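You operate a simulated robot arm through the tools that you are given. There is no shell and no other tool. Be economical: measure what you need, move in short steps, check, and stop when the job is done.

Carry out the task below with a simulated robot arm. There is one attempt and no reset: what you move stays moved.

TASK
Open the blue tin lid.
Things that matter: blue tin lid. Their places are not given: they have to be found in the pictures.

It is judged by the outcome, as a careful person would: the job done as asked, and still so three seconds after it is handed in. It fails if anything else is knocked over, pushed out of place, dropped, spilled or broken.

THE ROBOT
A 7-joint arm with a two-finger parallel gripper, fixed in place. Base frame: the origin is at the foot of the arm, x ahead of it, y to its left, z up; the work surface is at about z = 82.2. Lengths are in cm, angles in degrees, forces in N, time in s.
With the tool pointing down near the work surface it reaches from about 30 to 70 cm from the base axis. Its first joint turns from -66.0 to 66.0 degrees. Payload 1.57 kg.
Tool frame: the origin (TCP) lies between the finger pads and is the grasp point; the fingertips stand 3 cm ahead of it; z points along the fingers, y is the line along which they close. The gripper opens to 11 cm. The fingers are 2.4 cm wide and 1.2 cm thick; the gripper's body (4.8 by 11.2 cm) begins 7.8 cm behind the TCP.
Orientation is told as [roll, pitch, yaw] about the base's x, y, z axes, in that order, counted from this pose: with the fingers straight down and closing along the base's y, the tool's x points along the base's -x, its y along +y and its z along -z.

THE INTERFACE
- The arm moves only by the tool step_arm. Its argument "increments" is text: rows parted by semicolons, each of 7 numbers parted by spaces: the turn, a rotation vector about the base's x, y, z in rad, then the shift along the base's x, y, z in cm, then the closure, from 0 (fully open) to 1 (shut). In form: rx ry rz tx ty tz gripper; .... A call has 1 to 8 rows; each row shifts and turns the commanded pose from where the row before left it. A row lasts 0.2 s, in which the tool goes at most 5 cm and 8.6 degrees; a call with a longer step from one row to the next is refused whole, and so is a gripper value outside its range. A pose out of reach is approached as far as the arm can. The call stops where the force on the tool passes 40 N (or 10 N more than at its start, if that is more) or the arm is blocked; 0.2 s more then pass. The fingers move at their own pace (about 10.8 cm/s each) and stop on an object; they squeeze with about 42 N. The grip force told is the motor's: it shows also when the fingers shut on nothing. Time passes only in rows, and 0.2 s behind the last, so rows that do not move let the fingers close. It gives the time, the measured TCP pose, the force on the tool (base axes), the opening and the grip force at its end, in the units of the frame above (readings bear some noise), and new pictures: "pictures" is both (left out), scene, wrist or none.
- Cameras (640 x 400 px; columns grow to the right, rows downward): "scene" is fixed at [17.26, -41.13, 140.62]; the picture's right is [0.66, -0.75, 0.00], its down [-0.50, -0.44, -0.75] and it looks along [0.56, 0.49, -0.66] (base axes); focal length 370 px, centre (320, 200). "wrist" rides on the gripper at [-3.6, 0, -8] in the tool frame; the picture's right is [0.00, -1.00, 0.00], its down [0.97, 0.00, -0.24] and it looks along [0.24, 0.00, 0.97] (tool axes); focal length 218 px, centre (320, 200).
- probe_pixels(camera, pixels): there is no depth. For up to 12 entries [column, row, z] of the newest picture of that camera ("zoom" is the newest enlarged one), the place [x, y] in the base frame at which the ray of that pixel passes the height z, good to about 0.2 cm, but the place of the scene camera against the robot may be out by one fixed shift of up to 1.8 cm in any direction. No time passes.
- inspect(camera, box): a new picture of the part [left, top, right, bottom] of that camera's present view, enlarged. No time passes.
- sign_off(): hands the job in; it is judged then, once.

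Work in short steps. Measure before you move; look again where a grasp or a placing could have gone wrong, and mend it. You have 60 turns and 120 pictures in all, the two below and enlarged ones among them. Open the gripper and draw the arm clear of the work before you hand the job in, unless the task says otherwise; then end with one line.

The tools are called after ">>>" by a JSON object that holds its "fn" and its "kwargs". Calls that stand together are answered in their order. step_arm: Moves the arm, as the interface text tells. Its arguments: {"type":"object","properties":{"increments":{"type":"string"},"pictures":{"type":"string","enum":["both","scene","wrist","none"]}},"required":["increments"]} The other tools are called the same way: probe_pixels (camera, pixels) gives the place at which the rays of pixels pass given heights; inspect (camera, box) takes an enlarged picture of a part of a camera's view; sign_off () hands the job in.

At the start:

```text
t: 0.0
position: [37.36, -13.83, 111.35]
ee_rot: [0.0, 0.0, -0.1]
wrist_force: [-1.1, -0.7, 0.4]
width: 11.0
grip_force: 0.2
```

scene: 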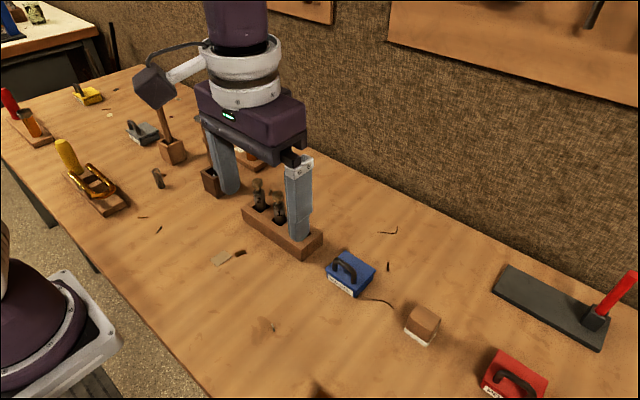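
wrist: 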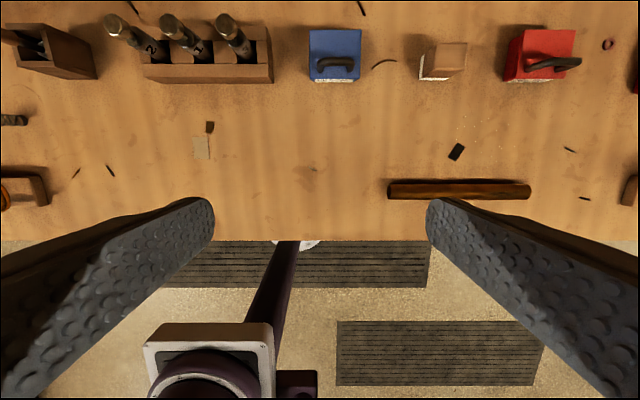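

The blue tin is at scene (350,273), wrist (335,57). I enlarge both views to see the lid and handle.

>>> {"fn": "inspect", "kwargs": {"camera": "scene", "box": [300, 230, 400, 310]}}

>>> {"fn": "inspect", "kwargs": {"camera": "wrist", "box": [270, 10, 400, 100]}}

>>> {"fn": "probe_pixels", "kwargs": {"camera": "wrist", "pixels": [[310, 30, 86], [361, 30, 86], [310, 80, 86], [360, 80, 86], [318, 66, 88], [354, 66, 88], [310, 82, 82.2]]}}

>>> {"fn": "probe_pixels", "kwargs": {"camera": "scene", "pixels": [[326, 270, 86], [354, 289, 86], [375, 266, 86], [345, 252, 86], [353, 297, 82.2], [327, 279, 82.2]]}}

```text
5.00 times, centred on (350, 270) of scene
```

zoom: 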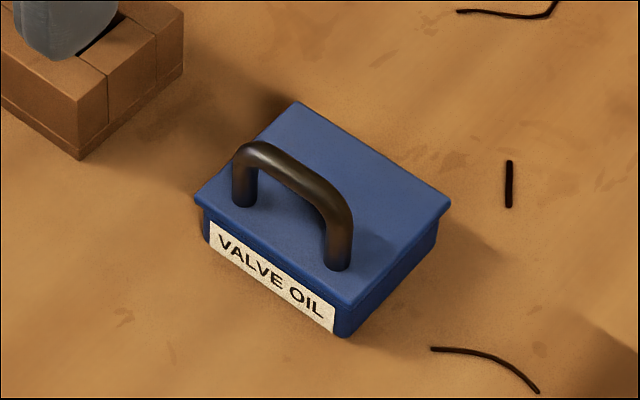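

```text
4.44 times, centred on (335, 55) of wrist
```

zoom: 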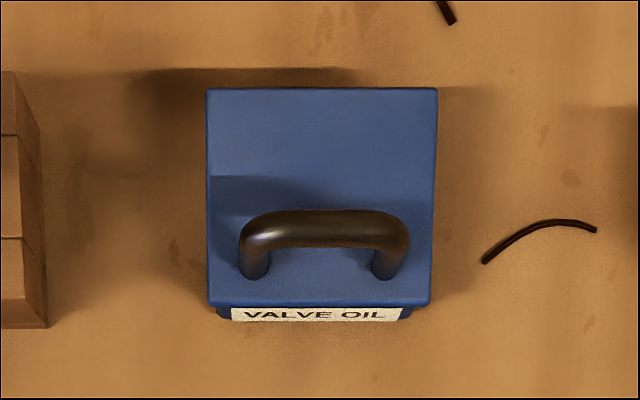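

```text
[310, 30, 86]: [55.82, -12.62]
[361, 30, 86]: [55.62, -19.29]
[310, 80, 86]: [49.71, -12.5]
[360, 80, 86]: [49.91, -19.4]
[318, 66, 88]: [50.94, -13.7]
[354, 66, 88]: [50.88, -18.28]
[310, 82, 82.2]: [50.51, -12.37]
```

```text
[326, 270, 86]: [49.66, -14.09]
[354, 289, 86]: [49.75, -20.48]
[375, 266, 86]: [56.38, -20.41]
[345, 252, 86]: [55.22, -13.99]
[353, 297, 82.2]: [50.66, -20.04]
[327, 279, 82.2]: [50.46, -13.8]
```

The lid spans about x 50–56, y -12.5 to -19.4. A bar handle runs along y near the front edge, so the hinge is probably at the back. I turn the gripper -90° so it closes along x, and move above the handle.

>>> {"fn": "step_arm", "kwargs": {"increments": "0 0 -0.1428 1.2 -0.2 0 0;0 0 -0.1428 1.2 -0.2 0 0;0 0 -0.1428 1.2 -0.2 0 0;0 0 -0.1428 1.2 -0.2 0 0;0 0 -0.1428 1.2 -0.2 0 0;0 0 -0.1428 1.2 -0.2 0 0", "pictures": "none"}}

>>> {"fn": "step_arm", "kwargs": {"increments": "0 0 -0.1428 1.2 -0.2 -1 0;0 0 -0.1428 1.2 -0.2 -1 0;0 0 -0.1428 1.2 -0.2 -1 0;0 0 -0.1428 1.2 -0.2 -1 0;0 0 -0.1428 1.2 -0.2 -1 0;0 0 0 0 0 0 0"}}

```text
t: 1.4
position: [44.6, -14.97, 111.42]
ee_rot: [0.0, 0.0, -49.3]
wrist_force: [0.2, -0.8, -0.4]
width: 11.02
grip_force: 0.0
```

```text
t: 2.8
position: [50.52, -15.97, 106.44]
ee_rot: [0.0, 0.0, -90.2]
wrist_force: [0.2, 0.4, 0.1]
width: 11.0
grip_force: 0.1
```

scene: 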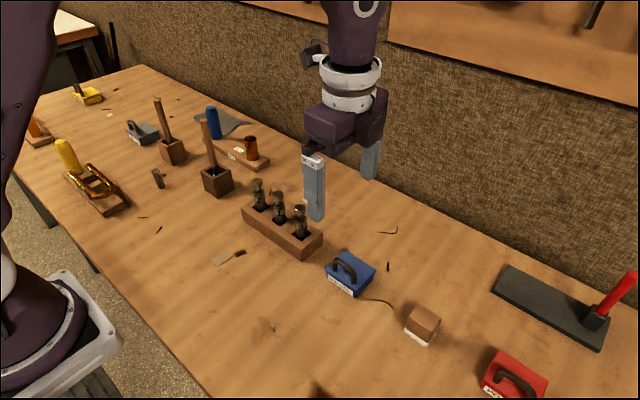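
wrist: 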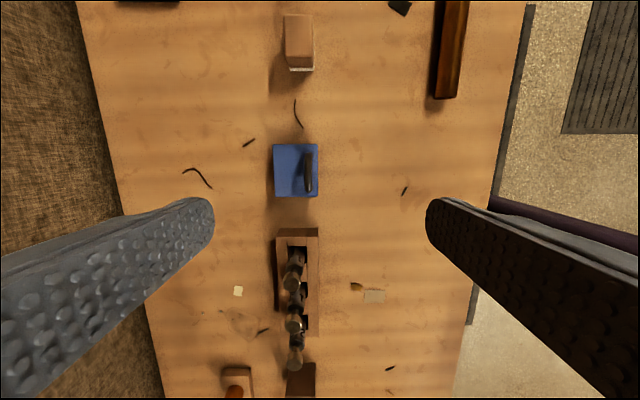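

Orientation is right. I measure the lid and bar from here.

>>> {"fn": "inspect", "kwargs": {"camera": "wrist", "box": [256, 130, 336, 210]}}

>>> {"fn": "probe_pixels", "kwargs": {"camera": "wrist", "pixels": [[274, 144, 86], [318, 144, 86], [318, 196, 86], [274, 197, 86], [308, 154, 88], [308, 193, 88], [308, 154, 87], [308, 193, 87]]}}

```text
5.00 times, centred on (296, 170) of wrist
```

zoom: 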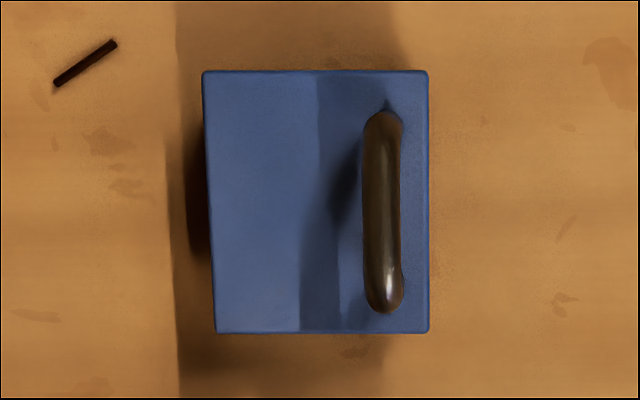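

```text
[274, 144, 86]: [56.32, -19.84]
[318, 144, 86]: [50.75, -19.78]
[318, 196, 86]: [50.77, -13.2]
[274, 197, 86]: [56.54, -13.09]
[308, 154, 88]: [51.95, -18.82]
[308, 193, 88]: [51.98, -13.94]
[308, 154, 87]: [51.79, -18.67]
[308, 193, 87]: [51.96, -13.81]
```

The bar is near x 52, y -16.4. I centre over it with the fingers partly closed, descend partway, and measure again.

>>> {"fn": "step_arm", "kwargs": {"increments": "0 0 0 0.7 -0.2 -4 0.5;0 0 0 0.7 -0.2 -4 0.5;0 0 0 0 0 -4 0.5;0 0 0 0 0 0 0.5"}}

>>> {"fn": "inspect", "kwargs": {"camera": "scene", "box": [290, 200, 410, 310]}}

>>> {"fn": "inspect", "kwargs": {"camera": "wrist", "box": [220, 100, 420, 300]}}

```text
t: 3.8
position: [51.99, -16.23, 94.23]
ee_rot: [0.1, 0.0, -90.0]
wrist_force: [-0.3, 0.2, 0.2]
width: 5.51
grip_force: 0.2
```

scene: 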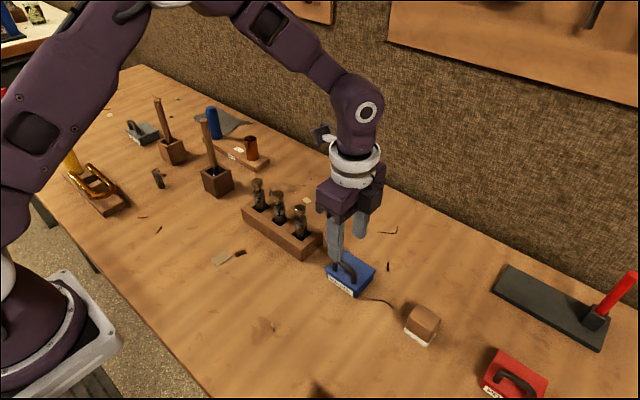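
wrist: 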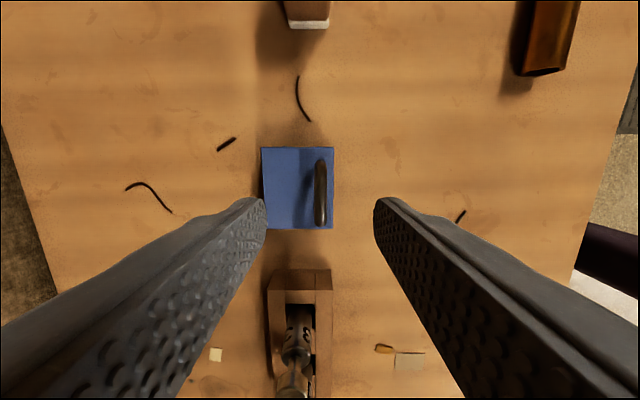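

```text
3.64 times, centred on (350, 255) of scene
```

zoom: 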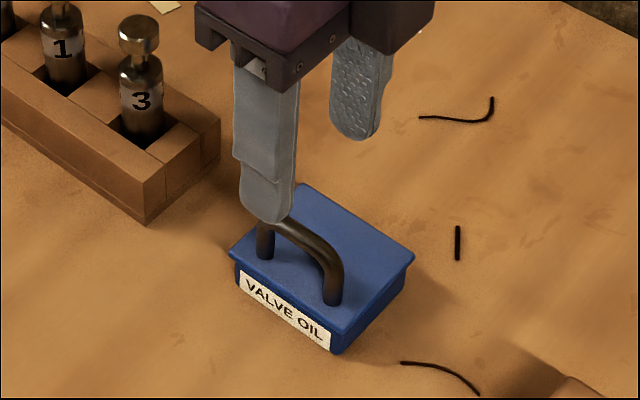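

```text
2.00 times, centred on (320, 200) of wrist
```

zoom: 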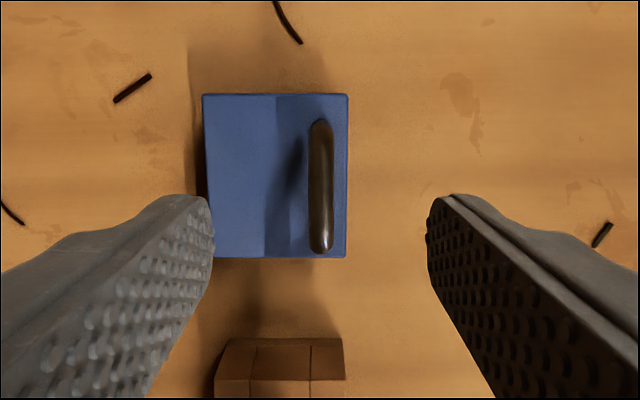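

The bar is centred in x (zoom column 320, half way between the fingers). I descend carefully to TCP z ≈ 89 and look.

>>> {"fn": "step_arm", "kwargs": {"increments": "0 0 0 0 -0.2 -2.6 0.5;0 0 0 0 0 -2.6 0.5;0 0 0 0 0 0 0.5", "pictures": "wrist"}}

>>> {"fn": "inspect", "kwargs": {"camera": "scene", "box": [300, 225, 400, 305]}}

```text
t: 4.6
position: [52.0, -16.6, 89.0]
ee_rot: [0.0, 0.0, -90.0]
wrist_force: [0.0, -0.2, 0.4]
width: 5.5
grip_force: 0.0
```

wrist: 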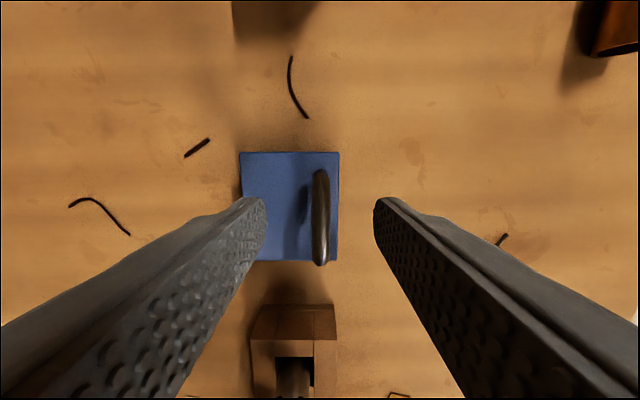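

```text
5.00 times, centred on (350, 265) of scene
```

zoom: 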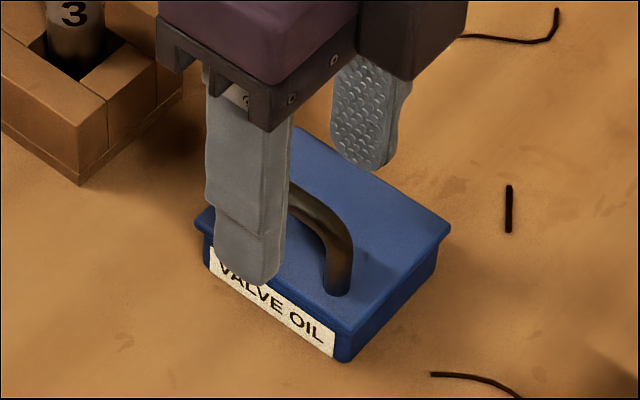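

No contact yet; the tips (about z 86) are still a little above the lid. I go down another 1 cm and look before closing.

>>> {"fn": "step_arm", "kwargs": {"increments": "0 0 0 0 0 -0.5 0.5;0 0 0 0 0 -0.5 0.5;0 0 0 0 0 0 0.5", "pictures": "none"}}

>>> {"fn": "inspect", "kwargs": {"camera": "scene", "box": [310, 235, 390, 299]}}

>>> {"fn": "inspect", "kwargs": {"camera": "wrist", "box": [220, 130, 420, 290]}}

```text
t: 5.4
position: [52.06, -16.69, 88.07]
ee_rot: [0.0, 0.0, -90.1]
wrist_force: [-0.5, -0.3, -0.1]
width: 5.5
grip_force: 0.0
```

```text
6.25 times, centred on (350, 267) of scene
```

zoom: 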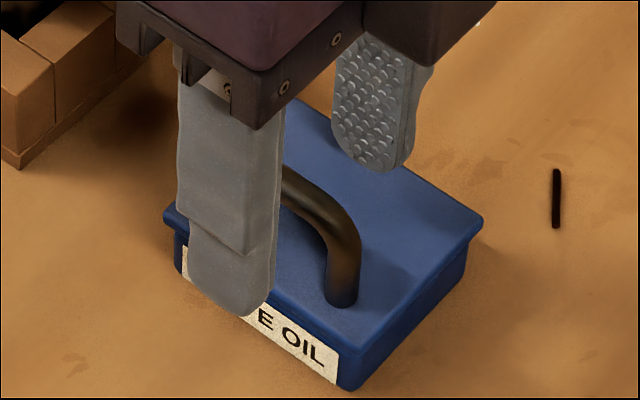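

```text
2.50 times, centred on (320, 210) of wrist
```

zoom: 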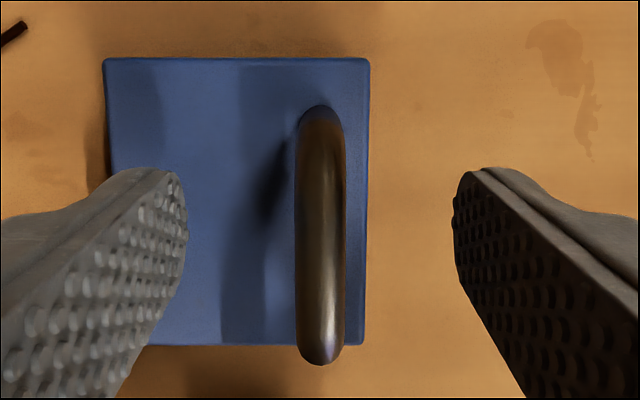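

The fingers straddle the bar without contact. I close on it.

>>> {"fn": "step_arm", "kwargs": {"increments": "0 0 0 0 0 0 0.75;0 0 0 0 0 0 1;0 0 0 0 0 0 1;0 0 0 0 0 0 1", "pictures": "none"}}

>>> {"fn": "inspect", "kwargs": {"camera": "scene", "box": [310, 235, 390, 299]}}

```text
t: 6.4
position: [51.95, -16.67, 88.04]
ee_rot: [0.0, 0.0, -90.0]
wrist_force: [-0.7, 0.3, -0.2]
width: 0.95
grip_force: 27.9
```

```text
6.25 times, centred on (350, 267) of scene
```

zoom: 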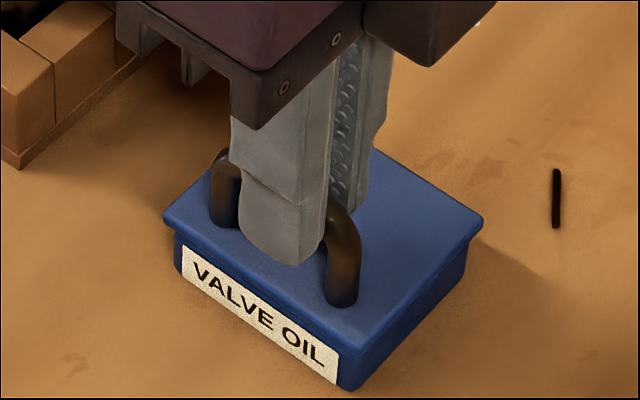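

The bar is held (0.95 cm). I try small turns about a hinge assumed at x≈56.3, z≈84 and watch the force.

>>> {"fn": "step_arm", "kwargs": {"increments": "0 0.07 0 0.28 0 0.29 1;0 0.07 0 0.31 0 0.27 1;0 0 0 0 0 0 1", "pictures": "none"}}

>>> {"fn": "inspect", "kwargs": {"camera": "scene", "box": [310, 235, 390, 299]}}

```text
t: 7.2
position: [52.69, -16.64, 88.64]
ee_rot: [-7.8, -0.1, -89.9]
wrist_force: [19.6, -10.3, -16.3]
width: 0.92
grip_force: 27.7
```

```text
6.25 times, centred on (350, 267) of scene
```

zoom: 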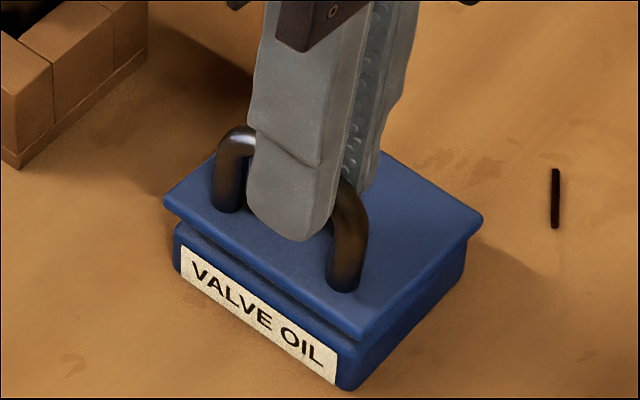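

The lid hinges open at the back. The force (19.6, -16.3 in x, z) points toward the hinge, so I pull the arc slightly inward and go on.

>>> {"fn": "step_arm", "kwargs": {"increments": "0 0 0 0.14 -0.05 -0.08 1;0 0.1 0 0.56 0 0.35 1;0 0.1 0 0.59 0 0.29 1;0 0 0 0 0 0 1", "pictures": "scene"}}

```text
t: 8.2
position: [53.8, -16.69, 89.38]
ee_rot: [-19.5, 0.1, -90.0]
wrist_force: [3.3, -5.6, -6.3]
width: 0.98
grip_force: 27.8
```

scene: 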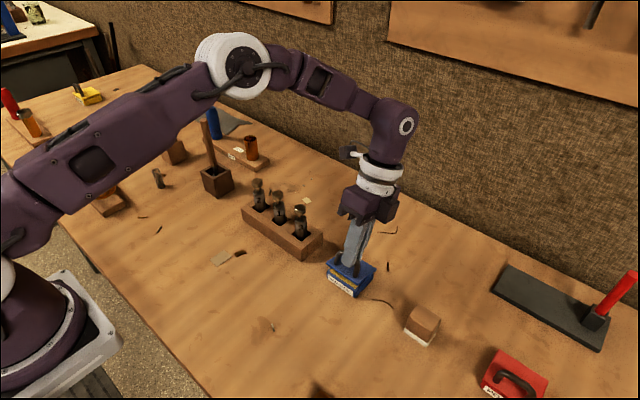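

Forces are low and the lid follows; fit to the motion gives a hinge near (56.8, 83.3). I continue on that arc.

>>> {"fn": "step_arm", "kwargs": {"increments": "0 0.12 0 0.75 -0.03 0.3 1;0 0.12 0 0.78 0 0.22 1;0 0.12 0 0.80 0 0.13 1;0 0 0 0 0 0 1", "pictures": "scene"}}

```text
t: 8.9
position: [54.32, -16.23, 89.48]
ee_rot: [-32.0, -0.3, -89.8]
wrist_force: [7.5, -4.3, -8.5]
width: 0.95
grip_force: 27.4
stopped in row 3: the force on the tool passed its limit (the readings are from after the stop); the commanded pose is now the measured one
out of reach, approached as far as the arm can: row 2, 3
```

scene: 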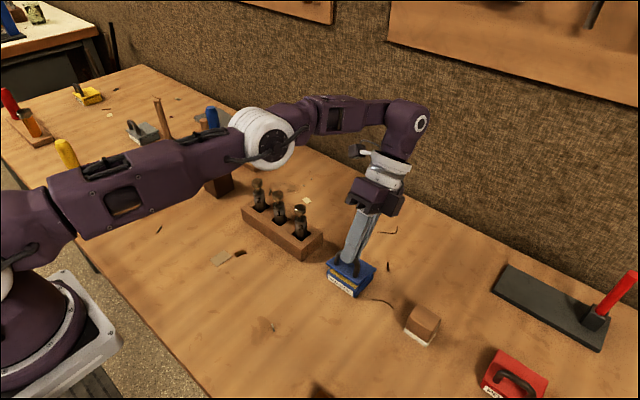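

The arm runs out of reach if the tool tilts further, so the rest must be done with a more upright tool. I look at how far the lid is open.

>>> {"fn": "inspect", "kwargs": {"camera": "scene", "box": [310, 235, 390, 299]}}

>>> {"fn": "inspect", "kwargs": {"camera": "wrist", "box": [220, 130, 420, 290]}}

```text
6.25 times, centred on (350, 267) of scene
```

zoom: 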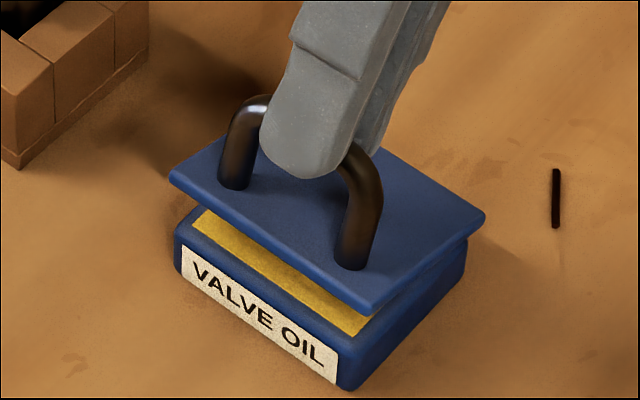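

```text
2.50 times, centred on (320, 210) of wrist
```

zoom: 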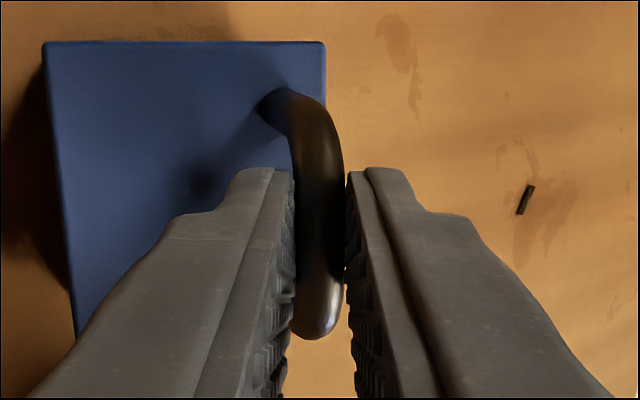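

The lid is at about 20–25°. I loosen the fingers slightly, still caging the bar, to learn whether the lid stays by itself.

>>> {"fn": "step_arm", "kwargs": {"increments": "0 0 0 0 0 0 0.82;0 0 0 0 0 0 0.82;0 0 0 0 0 0 0.82", "pictures": "none"}}

>>> {"fn": "inspect", "kwargs": {"camera": "scene", "box": [310, 235, 390, 299]}}

```text
t: 9.7
position: [54.23, -16.09, 89.32]
ee_rot: [-32.2, -0.2, -89.9]
wrist_force: [0.4, 0.0, 0.7]
width: 1.99
grip_force: 0.0
```

```text
6.25 times, centred on (350, 267) of scene
```

zoom: 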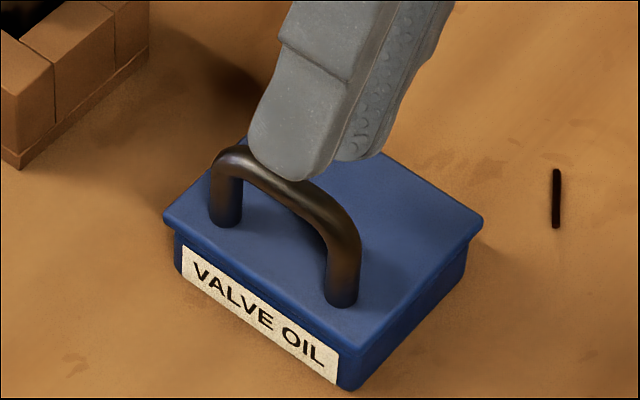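

The lid falls shut when released, so it must be carried past vertical. Better grasp: close along y on the outside of the handle's legs, so the lid can pivot freely between the pads. I draw up and bring the tool upright, yaw back to 0.

>>> {"fn": "step_arm", "kwargs": {"increments": "0 0 0 0.5 0 1 0.7;0 0 0 1 0 2 0.5;0 -0.14 0 0 0 1.5 0.3;0 -0.14 0 -0.5 0 1.5 0;0 -0.14 0 -1 0 1 0;0 -0.14 0 -1 0 0.7 0;0 0 0 0 0 0 0", "pictures": "none"}}

>>> {"fn": "step_arm", "kwargs": {"increments": "0 0 0.143 -0.3 0 0 0;0 0 0.143 -0.3 0 0 0;0 0 0.143 -0.3 0 0 0;0 0 0.143 -0.3 0 0 0;0 0 0.143 -0.3 0 0 0;0 0 0.143 -0.3 0 0 0", "pictures": "none"}}

>>> {"fn": "step_arm", "kwargs": {"increments": "0 0 0.143 0 0 0 0;0 0 0.143 0 0 0 0;0 0 0.143 0 0 0 0;0 0 0.143 0 0 0 0;0 0 0.141 0 0 0 0;0 0 0 0 0 0 0"}}

```text
t: 11.3
position: [52.2, -16.2, 95.12]
ee_rot: [0.0, -0.2, -90.0]
wrist_force: [0.0, -0.8, 0.0]
width: 11.01
grip_force: 0.1
out of reach, approached as far as the arm can: row 2
```

```text
t: 12.7
position: [50.44, -16.13, 95.05]
ee_rot: [-0.1, -0.2, -40.7]
wrist_force: [0.3, 0.0, -0.2]
width: 10.99
grip_force: 0.0
```

```text
t: 14.1
position: [50.44, -16.19, 95.1]
ee_rot: [0.0, -0.3, 0.1]
wrist_force: [0.4, 0.9, -0.1]
width: 11.0
grip_force: 0.1
```

scene: 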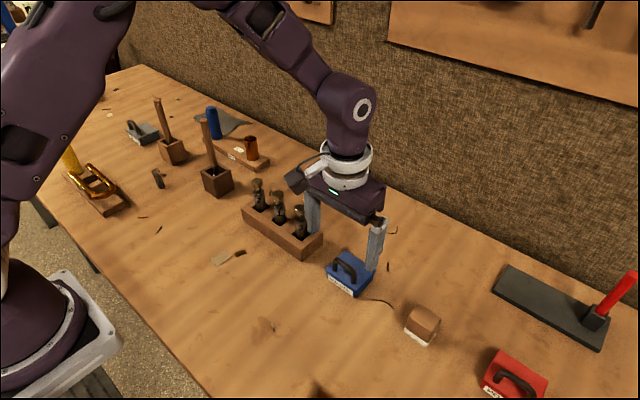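
wrist: 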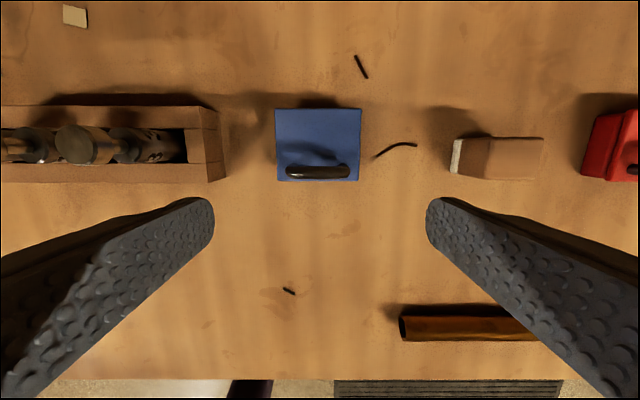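

The handle is centred (col 318). I narrow the fingers to about 7.7 cm and descend so they pass outside the legs at x 52.

>>> {"fn": "step_arm", "kwargs": {"increments": "0 0 0 0.8 0.05 0 0.3;0 0 0 0.75 0 -2 0.3;0 0 0 0 0 -2.5 0.3;0 0 0 0 0 -2.5 0.3;0 0 0 0 0 0 0.3", "pictures": "none"}}

>>> {"fn": "inspect", "kwargs": {"camera": "scene", "box": [300, 225, 400, 305]}}

>>> {"fn": "inspect", "kwargs": {"camera": "wrist", "box": [200, 100, 440, 250]}}

```text
t: 15.3
position: [51.93, -16.45, 87.75]
ee_rot: [-0.1, -0.2, -0.1]
wrist_force: [-0.3, -0.4, 0.1]
width: 7.7
grip_force: 0.0
```

```text
5.00 times, centred on (350, 265) of scene
```

zoom: 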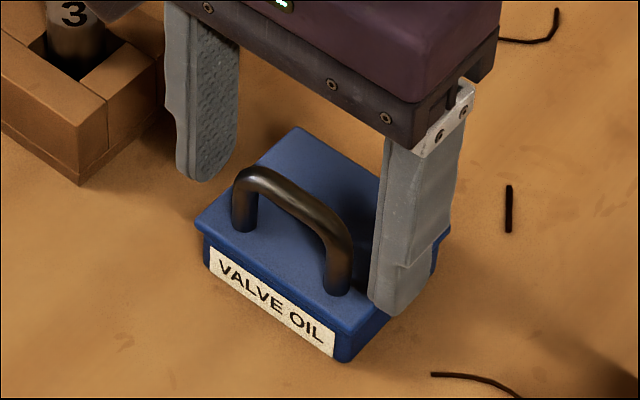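

```text
2.67 times, centred on (320, 175) of wrist
```

zoom: 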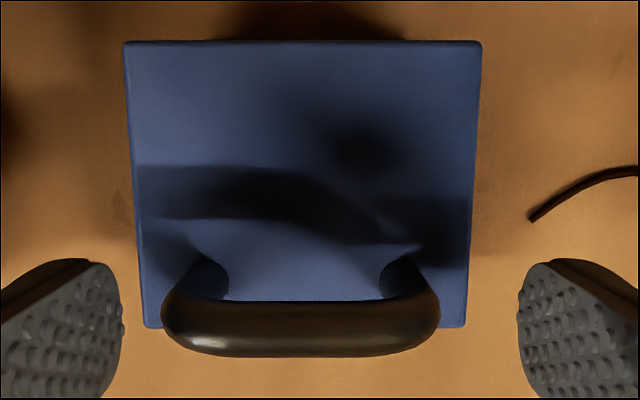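

Fingers are 7–8 px off centre; I shift +0.33 in y and close.

>>> {"fn": "step_arm", "kwargs": {"increments": "0 0 0 0 0.33 -0.15 0.3;0 0 0 0 0 0 0.5;0 0 0 0 0 0 0.7;0 0 0 0 0 0 1;0 0 0 0 0 0 1;0 0 0 0 0 0 1", "pictures": "none"}}

>>> {"fn": "inspect", "kwargs": {"camera": "scene", "box": [300, 225, 400, 305]}}

>>> {"fn": "inspect", "kwargs": {"camera": "wrist", "box": [200, 100, 440, 250]}}

```text
t: 16.7
position: [51.9, -16.0, 87.73]
ee_rot: [-0.1, -0.2, -0.1]
wrist_force: [-0.4, -8.2, -2.0]
width: 5.3
grip_force: 44.7
```

```text
5.00 times, centred on (350, 265) of scene
```

zoom: 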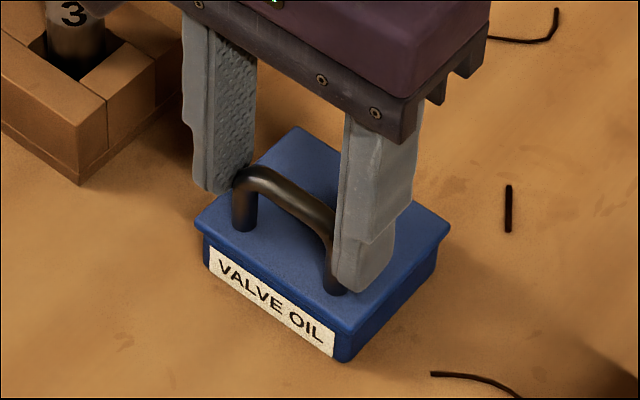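

```text
2.67 times, centred on (320, 175) of wrist
```

zoom: 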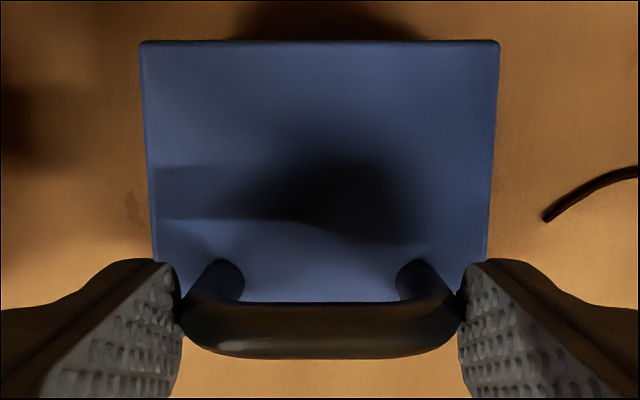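

Good hold on both legs (5.3 cm). I ease y slightly and lift along the arc without turning the tool.

>>> {"fn": "step_arm", "kwargs": {"increments": "0 0 0 0 -0.12 0 1;0 0 0 0.54 0 0.8 1;0 0 0 0.67 0 0.7 1;0 0 0 0 0 0 1", "pictures": "none"}}

>>> {"fn": "inspect", "kwargs": {"camera": "scene", "box": [300, 225, 400, 305]}}

```text
t: 17.7
position: [53.03, -16.01, 89.43]
ee_rot: [0.0, 0.1, 0.0]
wrist_force: [-13.3, -2.5, -11.8]
width: 5.29
grip_force: 44.8
```

```text
5.00 times, centred on (350, 265) of scene
```

zoom: 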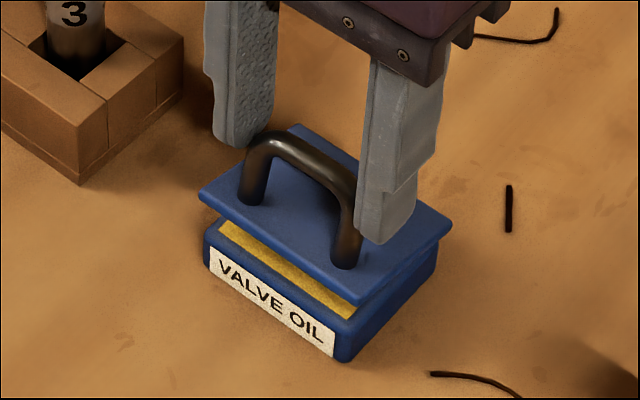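

The lid follows with moderate resistance. I continue.

>>> {"fn": "step_arm", "kwargs": {"increments": "0 0 0 0.78 0 0.55 1;0 0 0 0.87 0 0.4 1;0 0 0 0 0 0 1", "pictures": "none"}}

>>> {"fn": "inspect", "kwargs": {"camera": "scene", "box": [300, 225, 400, 305]}}

```text
t: 18.5
position: [54.72, -16.08, 90.33]
ee_rot: [0.1, -0.1, 0.1]
wrist_force: [-21.8, 5.1, 5.2]
width: 5.27
grip_force: 44.5
```

```text
5.00 times, centred on (350, 265) of scene
```

zoom: 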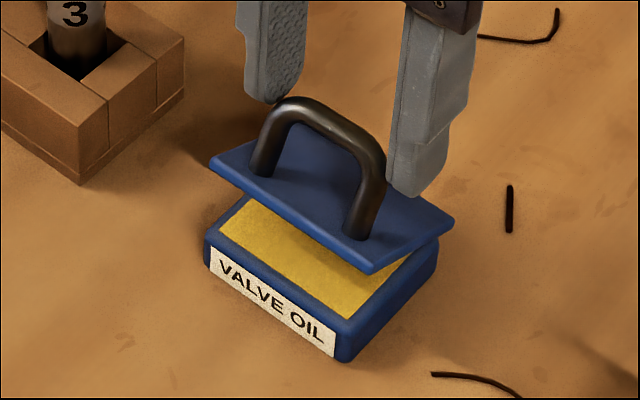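

About 35–40° open, slight outward radial load; I add a little height and continue.

>>> {"fn": "step_arm", "kwargs": {"increments": "0 0 0 0.85 0 0.42 1;0 0 0 0.93 0 0.17 1;0 0 0 0 0 0 1", "pictures": "none"}}

>>> {"fn": "inspect", "kwargs": {"camera": "scene", "box": [300, 225, 400, 305]}}

>>> {"fn": "inspect", "kwargs": {"camera": "wrist", "box": [200, 100, 440, 250]}}

```text
t: 19.3
position: [56.47, -16.04, 91.05]
ee_rot: [0.0, 0.0, -0.2]
wrist_force: [-19.7, 4.9, 7.1]
width: 5.31
grip_force: 44.5
```

```text
5.00 times, centred on (350, 265) of scene
```

zoom: 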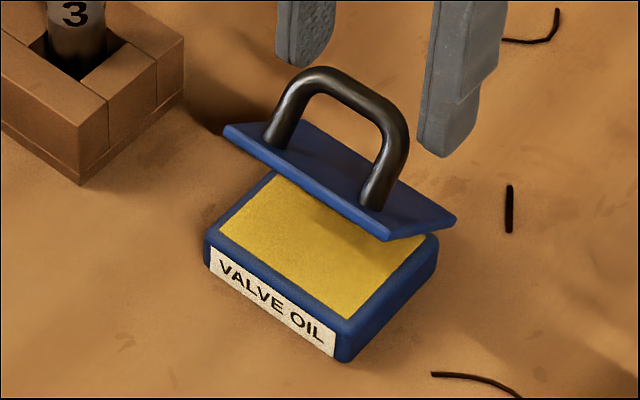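

```text
2.67 times, centred on (320, 175) of wrist
```

zoom: 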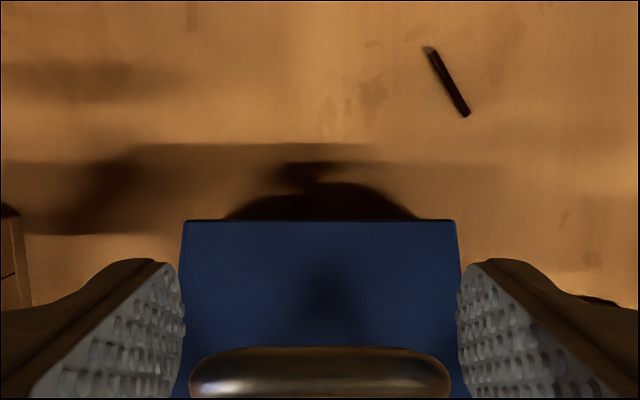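

Lid ~47° but the pads have slid about 1 cm ahead on the handle. I test turning the tool a little with the lid, about the bar, to relieve the load.

>>> {"fn": "step_arm", "kwargs": {"increments": "0 0.14 0 0.28 0 -0.1 1;0 0 0 0 0 0 1", "pictures": "none"}}

>>> {"fn": "inspect", "kwargs": {"camera": "scene", "box": [300, 215, 400, 295]}}

```text
t: 19.9
position: [57.16, -16.11, 90.88]
ee_rot: [-0.1, 7.5, 0.0]
wrist_force: [17.5, 0.4, 5.6]
width: 5.33
grip_force: 45.2
```

```text
5.00 times, centred on (350, 255) of scene
```

zoom: 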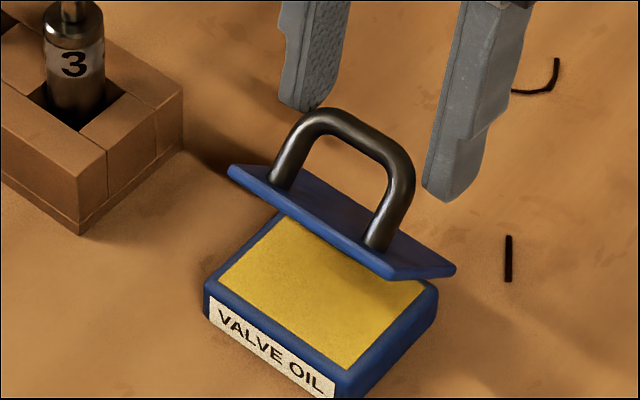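

Turning the tool relieves it (force swung to +17), so the grip is torsion-bound rather than weak. I carry on turning the tool with the lid about the hinge, as far as reach allows.

>>> {"fn": "step_arm", "kwargs": {"increments": "0 0.08 0 0.65 0 -0.03 1;0 0.06 0 0.75 0 -0.1 1;0 0 0 0 0 0 1", "pictures": "none"}}

>>> {"fn": "inspect", "kwargs": {"camera": "scene", "box": [300, 215, 400, 295]}}

```text
t: 20.7
position: [58.17, -16.09, 90.82]
ee_rot: [-0.1, 16.0, -0.1]
wrist_force: [-2.0, 9.9, 36.1]
width: 5.28
grip_force: 44.7
```

```text
5.00 times, centred on (350, 255) of scene
```

zoom: 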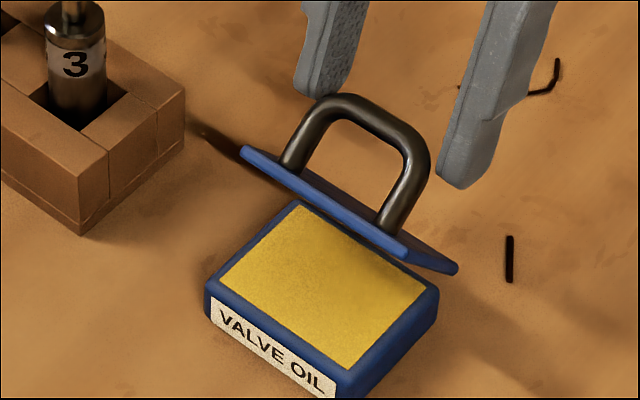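

Lid about 65°, with the tool pressing down (+36 z reaction). I raise slightly and push on in +x with small steps.

>>> {"fn": "step_arm", "kwargs": {"increments": "0 0 0 0.1 0 0.2 1;0 0.03 0 0.5 0 0.08 1;0 0.03 0 0.5 0 0.03 1;0 0 0 0 0 0 1", "pictures": "none"}}

>>> {"fn": "inspect", "kwargs": {"camera": "scene", "box": [300, 215, 400, 295]}}

```text
t: 21.7
position: [59.43, -16.0, 90.75]
ee_rot: [0.0, 19.4, -0.1]
wrist_force: [-11.9, -2.6, -30.1]
width: 5.31
grip_force: 45.7
```

```text
5.00 times, centred on (350, 255) of scene
```

zoom: 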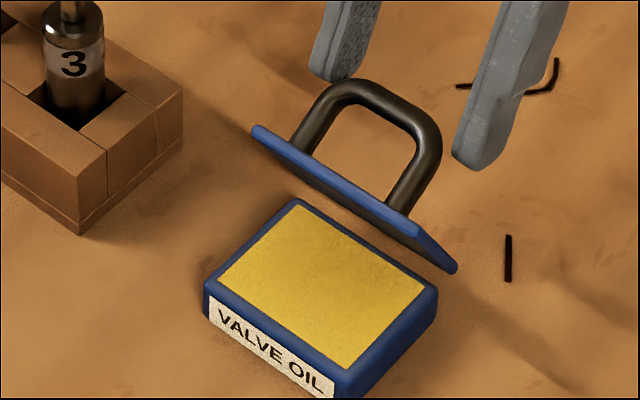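

About 75–80° now, the lid pulling the tool down; I lower a bit and continue in +x.

>>> {"fn": "step_arm", "kwargs": {"increments": "0 0 0 0.1 0 -0.2 1;0 0 0 0.5 0 -0.15 1;0 0 0 0.5 0 -0.2 1;0 0 0 0 0 0 1", "pictures": "none"}}

>>> {"fn": "inspect", "kwargs": {"camera": "scene", "box": [300, 215, 400, 295]}}

```text
t: 22.7
position: [59.73, -16.03, 90.82]
ee_rot: [-0.4, 19.3, -0.1]
wrist_force: [-15.4, -16.3, 11.7]
width: 5.28
grip_force: 45.4
out of reach, approached as far as the arm can: row 2, 3
```

```text
5.00 times, centred on (350, 255) of scene
```

zoom: 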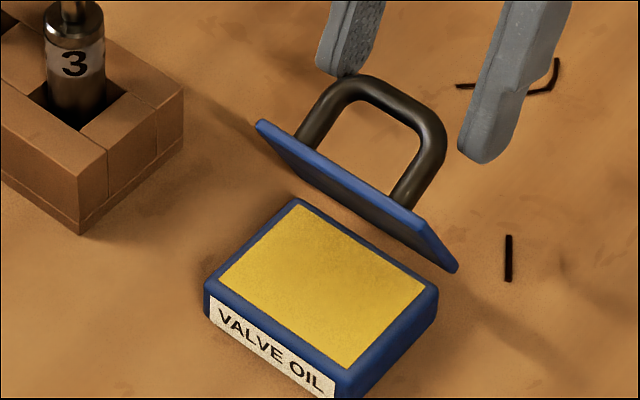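

Reach limit at this tilt (~82° lid). I tilt the tool back upright gradually, which swings the tips further +x.

>>> {"fn": "step_arm", "kwargs": {"increments": "0 -0.06 0 0 0 0 1;0 -0.06 0 0 0 0 1;0 0 0 0 0 0 1", "pictures": "none"}}

>>> {"fn": "inspect", "kwargs": {"camera": "scene", "box": [300, 215, 400, 295]}}

```text
t: 23.5
position: [59.81, -15.58, 90.73]
ee_rot: [0.0, 12.3, 0.1]
wrist_force: [0.0, 0.0, 0.3]
width: 0.02
grip_force: 21.0
out of reach, approached as far as the arm can: row 1
```

```text
5.00 times, centred on (350, 255) of scene
```

zoom: 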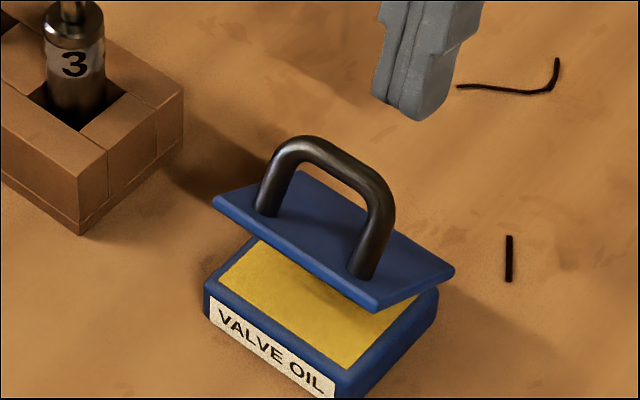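

The handle slipped off and the lid is coming down, apparently slowly. I back the arm up and see where it settles.

>>> {"fn": "step_arm", "kwargs": {"increments": "0 0 0 0 0 1 1", "pictures": "none"}}

>>> {"fn": "inspect", "kwargs": {"camera": "scene", "box": [300, 215, 400, 295]}}

```text
t: 23.9
position: [59.85, -15.75, 91.72]
ee_rot: [0.1, 12.3, 0.0]
wrist_force: [0.4, -0.8, -1.0]
width: 0.0
grip_force: 21.6
```

```text
5.00 times, centred on (350, 255) of scene
```

zoom: 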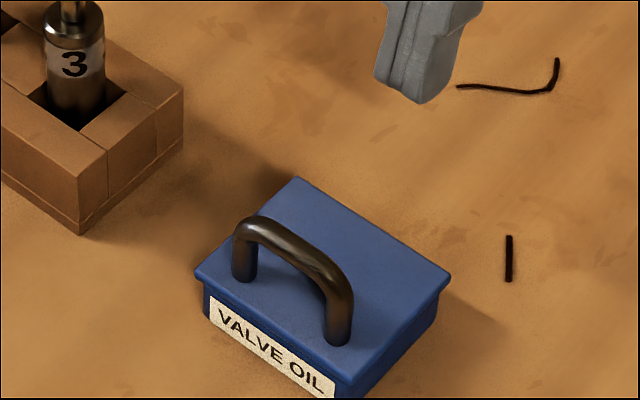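

The lid closed again, undamaged. New plan: same leg grasp but start with the tool tilted back (pointing forward-down), so the tool can turn rigidly with the lid through most of the arc. I back off and tilt.

>>> {"fn": "step_arm", "kwargs": {"increments": "0 0 0 0 0 4 1;0 -0.14 0 -2 -0.15 3 0.6;0 -0.14 0 -3.5 -0.15 0 0.3;0 -0.14 0 -3.5 -0.1 0 0.3;0 -0.14 0 -3.5 0 0 0.3;0 -0.14 0 -3 0 0 0.3;0 0 0 0 0 0 0.3", "pictures": "none"}}

>>> {"fn": "step_arm", "kwargs": {"increments": "0 -0.14 0 0 0 -1 0.3;0 -0.14 0 0 0 -1 0.3;0 -0.14 0 0 0 -1 0.3;0 -0.14 0 0 0 -1 0.3;0 -0.14 0 0 0 -1 0.3;0 0 0 0 0 0 0.3"}}

```text
t: 25.5
position: [44.2, -16.19, 98.58]
ee_rot: [0.0, -27.8, 0.0]
wrist_force: [-0.5, 0.9, 0.8]
width: 7.69
grip_force: 0.1
```

```text
t: 26.9
position: [48.76, -18.3, 93.52]
ee_rot: [0.1, -63.8, -0.1]
wrist_force: [0.1, -0.9, 0.4]
width: 7.69
grip_force: 0.0
out of reach, approached as far as the arm can: row 2, 3, 4, 5
```

scene: 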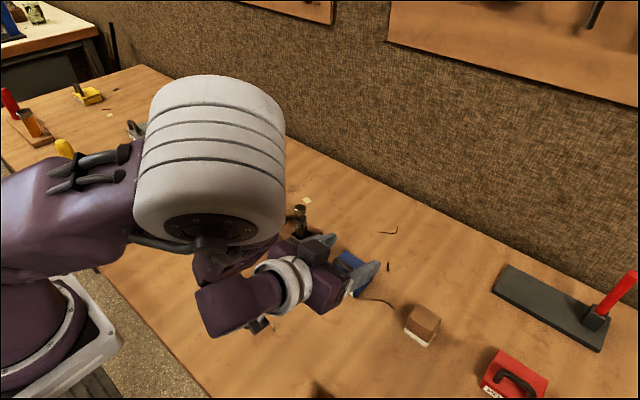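
wrist: 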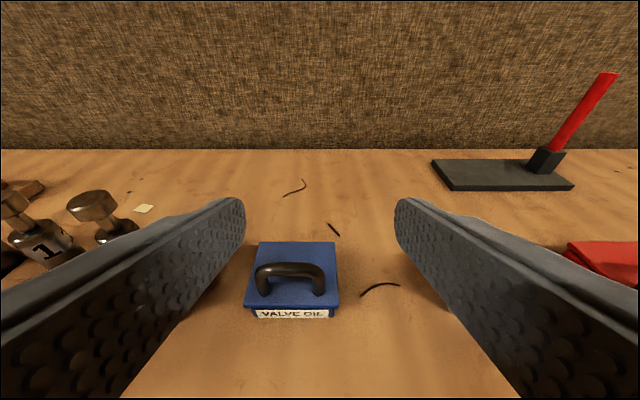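

Tilt -64° is reached; it is only limited near x<49. I move the command forward into reach, above the front of the tin, and recheck.

>>> {"fn": "step_arm", "kwargs": {"increments": "0 0.07 0 4.6 0.05 -2.5 0.3;0 0 0 0 0 0 0.3;0 0 0 0 0 0 0.3"}}

>>> {"fn": "inspect", "kwargs": {"camera": "scene", "box": [280, 205, 400, 305]}}

```text
refused: row 1 steps farther than a row can; nothing moved
```

```text
4.00 times, centred on (340, 255) of scene
```

zoom: 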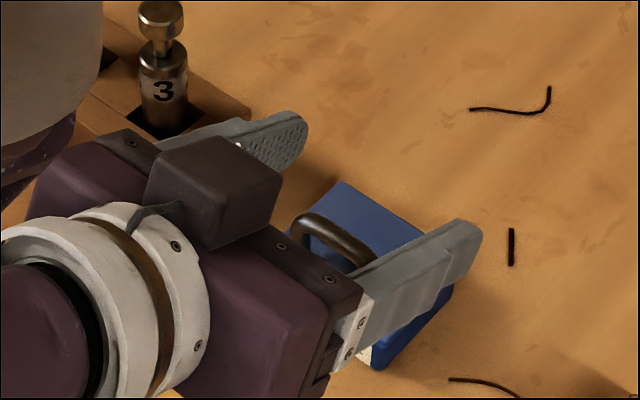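

>>> {"fn": "step_arm", "kwargs": {"increments": "0 0.07 0 4.6 0.05 -1 0.3;0 0 0 0 0 -1.5 0.3;0 0 0 0 0 0 0.3"}}

>>> {"fn": "inspect", "kwargs": {"camera": "scene", "box": [280, 205, 400, 305]}}

```text
t: 27.7
position: [53.23, -18.17, 90.93]
ee_rot: [0.0, -59.7, -0.1]
wrist_force: [0.1, 0.0, 0.1]
width: 7.69
grip_force: 0.0
```

scene: 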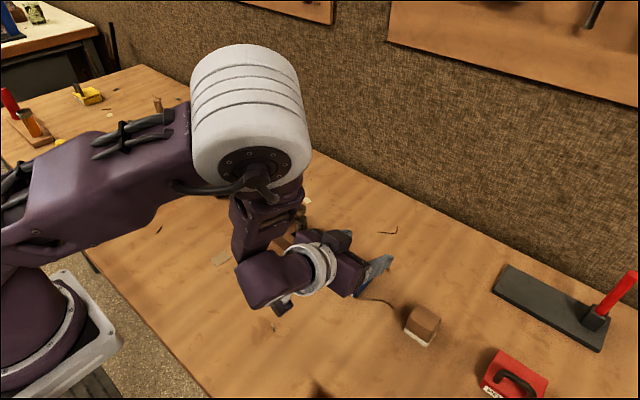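
wrist: 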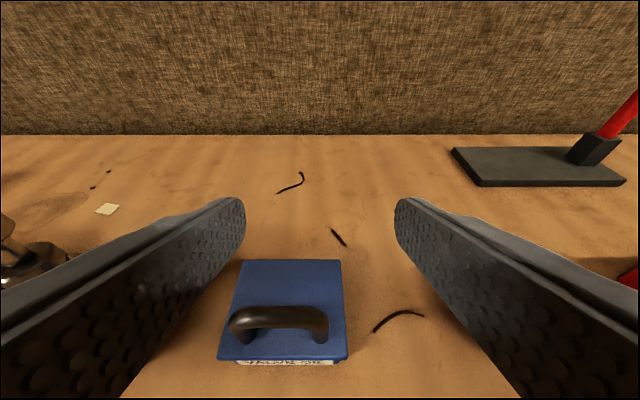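

```text
4.00 times, centred on (340, 255) of scene
```

zoom: 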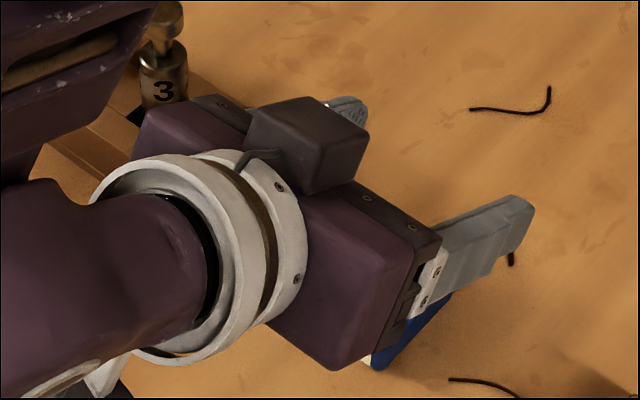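

The command was reset to the measured pose. I shift +y to centre on the handle, then down/back to the grasp height.

>>> {"fn": "step_arm", "kwargs": {"increments": "0 0 0 0 2.05 0 0.3;0 0 0 -1 0 -1.2 0.3;0 0 0 -0.9 0 -1 0.3;0 0 0 0 0 0 0.3"}}

>>> {"fn": "inspect", "kwargs": {"camera": "scene", "box": [280, 205, 400, 305]}}

```text
t: 28.7
position: [51.46, -16.19, 88.81]
ee_rot: [0.0, -59.8, -0.1]
wrist_force: [-0.8, 0.5, -0.4]
width: 7.7
grip_force: 0.0
```

scene: 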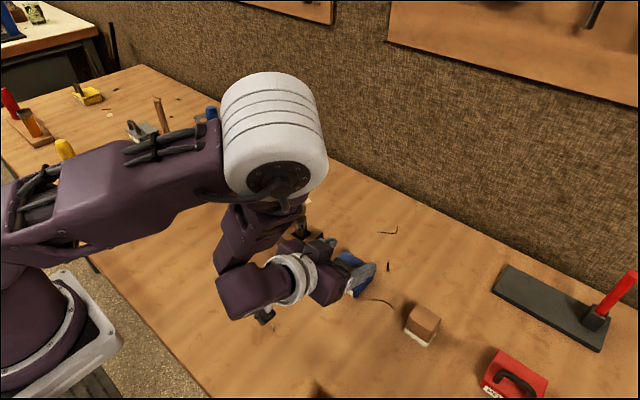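
wrist: 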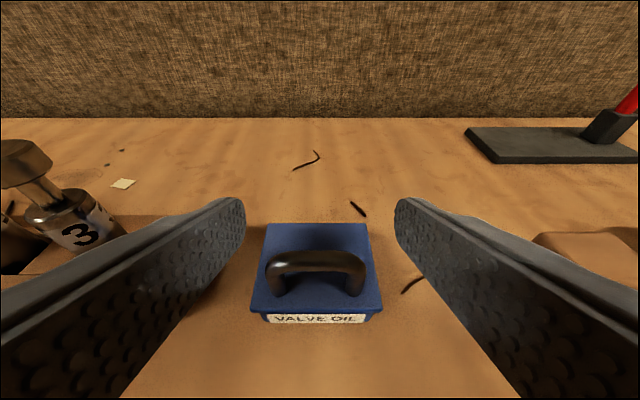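

```text
4.00 times, centred on (340, 255) of scene
```

zoom: 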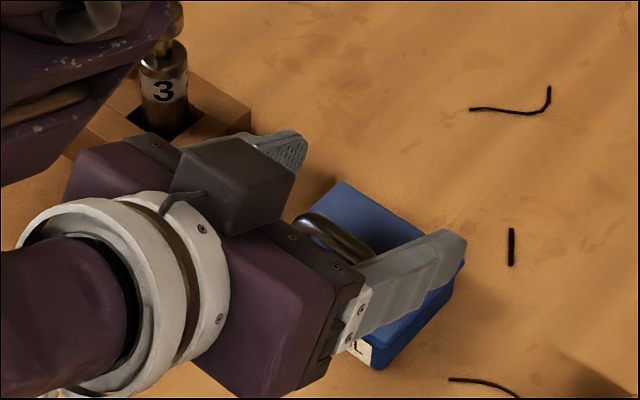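

The handle is centred (cols 266–367). I go to grasp height and look before closing.

>>> {"fn": "step_arm", "kwargs": {"increments": "0 0 0 -0.5 0.03 -0.8 0.3;0 0 0 -0.4 0 -0.8 0.3;0 0 0 0 0 0 0.3"}}

>>> {"fn": "inspect", "kwargs": {"camera": "scene", "box": [300, 225, 400, 305]}}

```text
t: 29.5
position: [50.48, -16.25, 87.18]
ee_rot: [0.0, -59.7, -0.1]
wrist_force: [0.3, 0.6, 0.6]
width: 7.7
grip_force: 0.0
```

scene: 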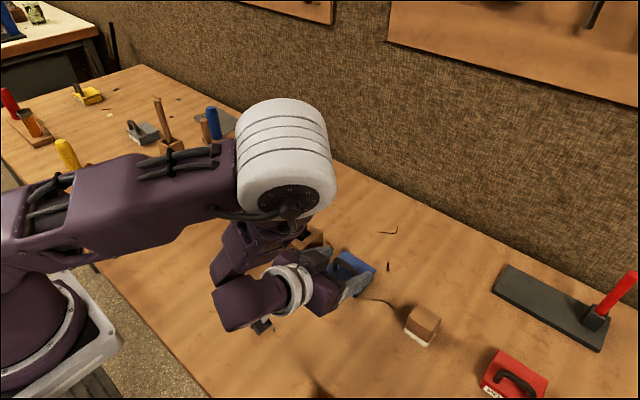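
wrist: 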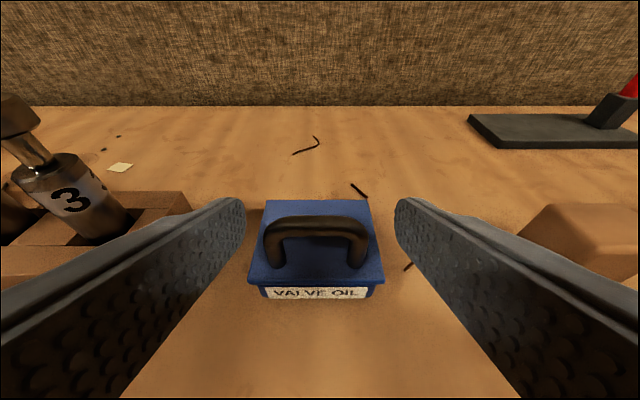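

```text
5.00 times, centred on (350, 265) of scene
```

zoom: 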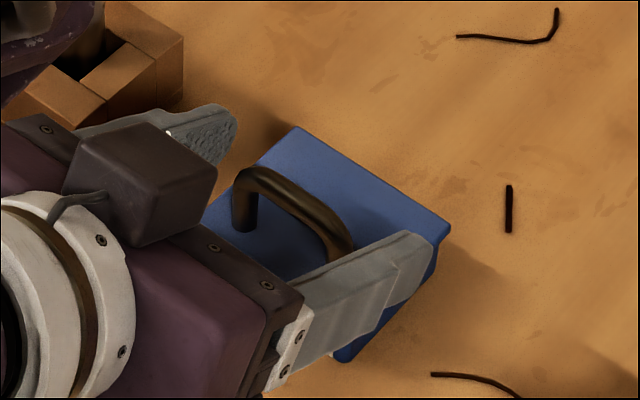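

Well placed; I close on the handle legs.

>>> {"fn": "step_arm", "kwargs": {"increments": "0 0 0 0 0.05 0 0.45;0 0 0 0 0 0 0.6;0 0 0 0 0 0 1;0 0 0 0 0 0 1;0 0 0 0 0 0 1", "pictures": "none"}}

>>> {"fn": "inspect", "kwargs": {"camera": "wrist", "box": [220, 160, 420, 310]}}

```text
t: 30.7
position: [50.54, -15.95, 87.17]
ee_rot: [0.2, -59.7, 0.0]
wrist_force: [0.5, 13.2, -1.3]
width: 5.3
grip_force: 44.3
```

```text
2.67 times, centred on (320, 235) of wrist
```

zoom: 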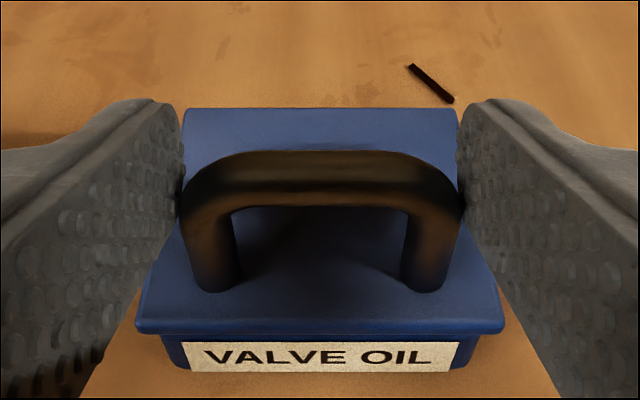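

Grip is good. I ease y and turn tool and lid together about the hinge.

>>> {"fn": "step_arm", "kwargs": {"increments": "0 0 0 0 0.15 0 1;0 0.12 0 0.51 0 0.72 1;0 0.12 0 0.59 0 0.65 1;0 0 0 0 0 0 1", "pictures": "none"}}

>>> {"fn": "inspect", "kwargs": {"camera": "scene", "box": [300, 225, 400, 305]}}

```text
t: 31.7
position: [51.9, -15.94, 88.69]
ee_rot: [-0.1, -46.0, 0.0]
wrist_force: [24.4, -1.6, -15.5]
width: 5.3
grip_force: 45.0
```

```text
5.00 times, centred on (350, 265) of scene
```

zoom: 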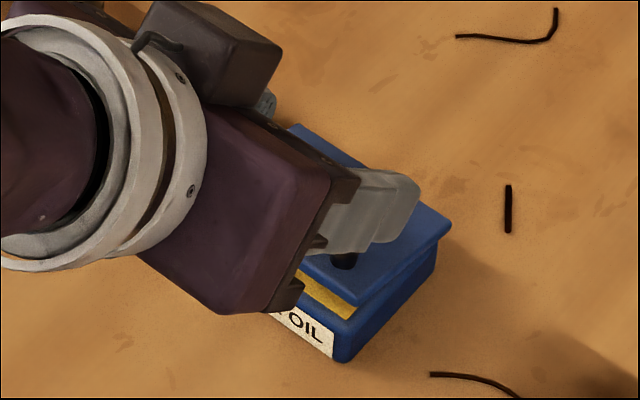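

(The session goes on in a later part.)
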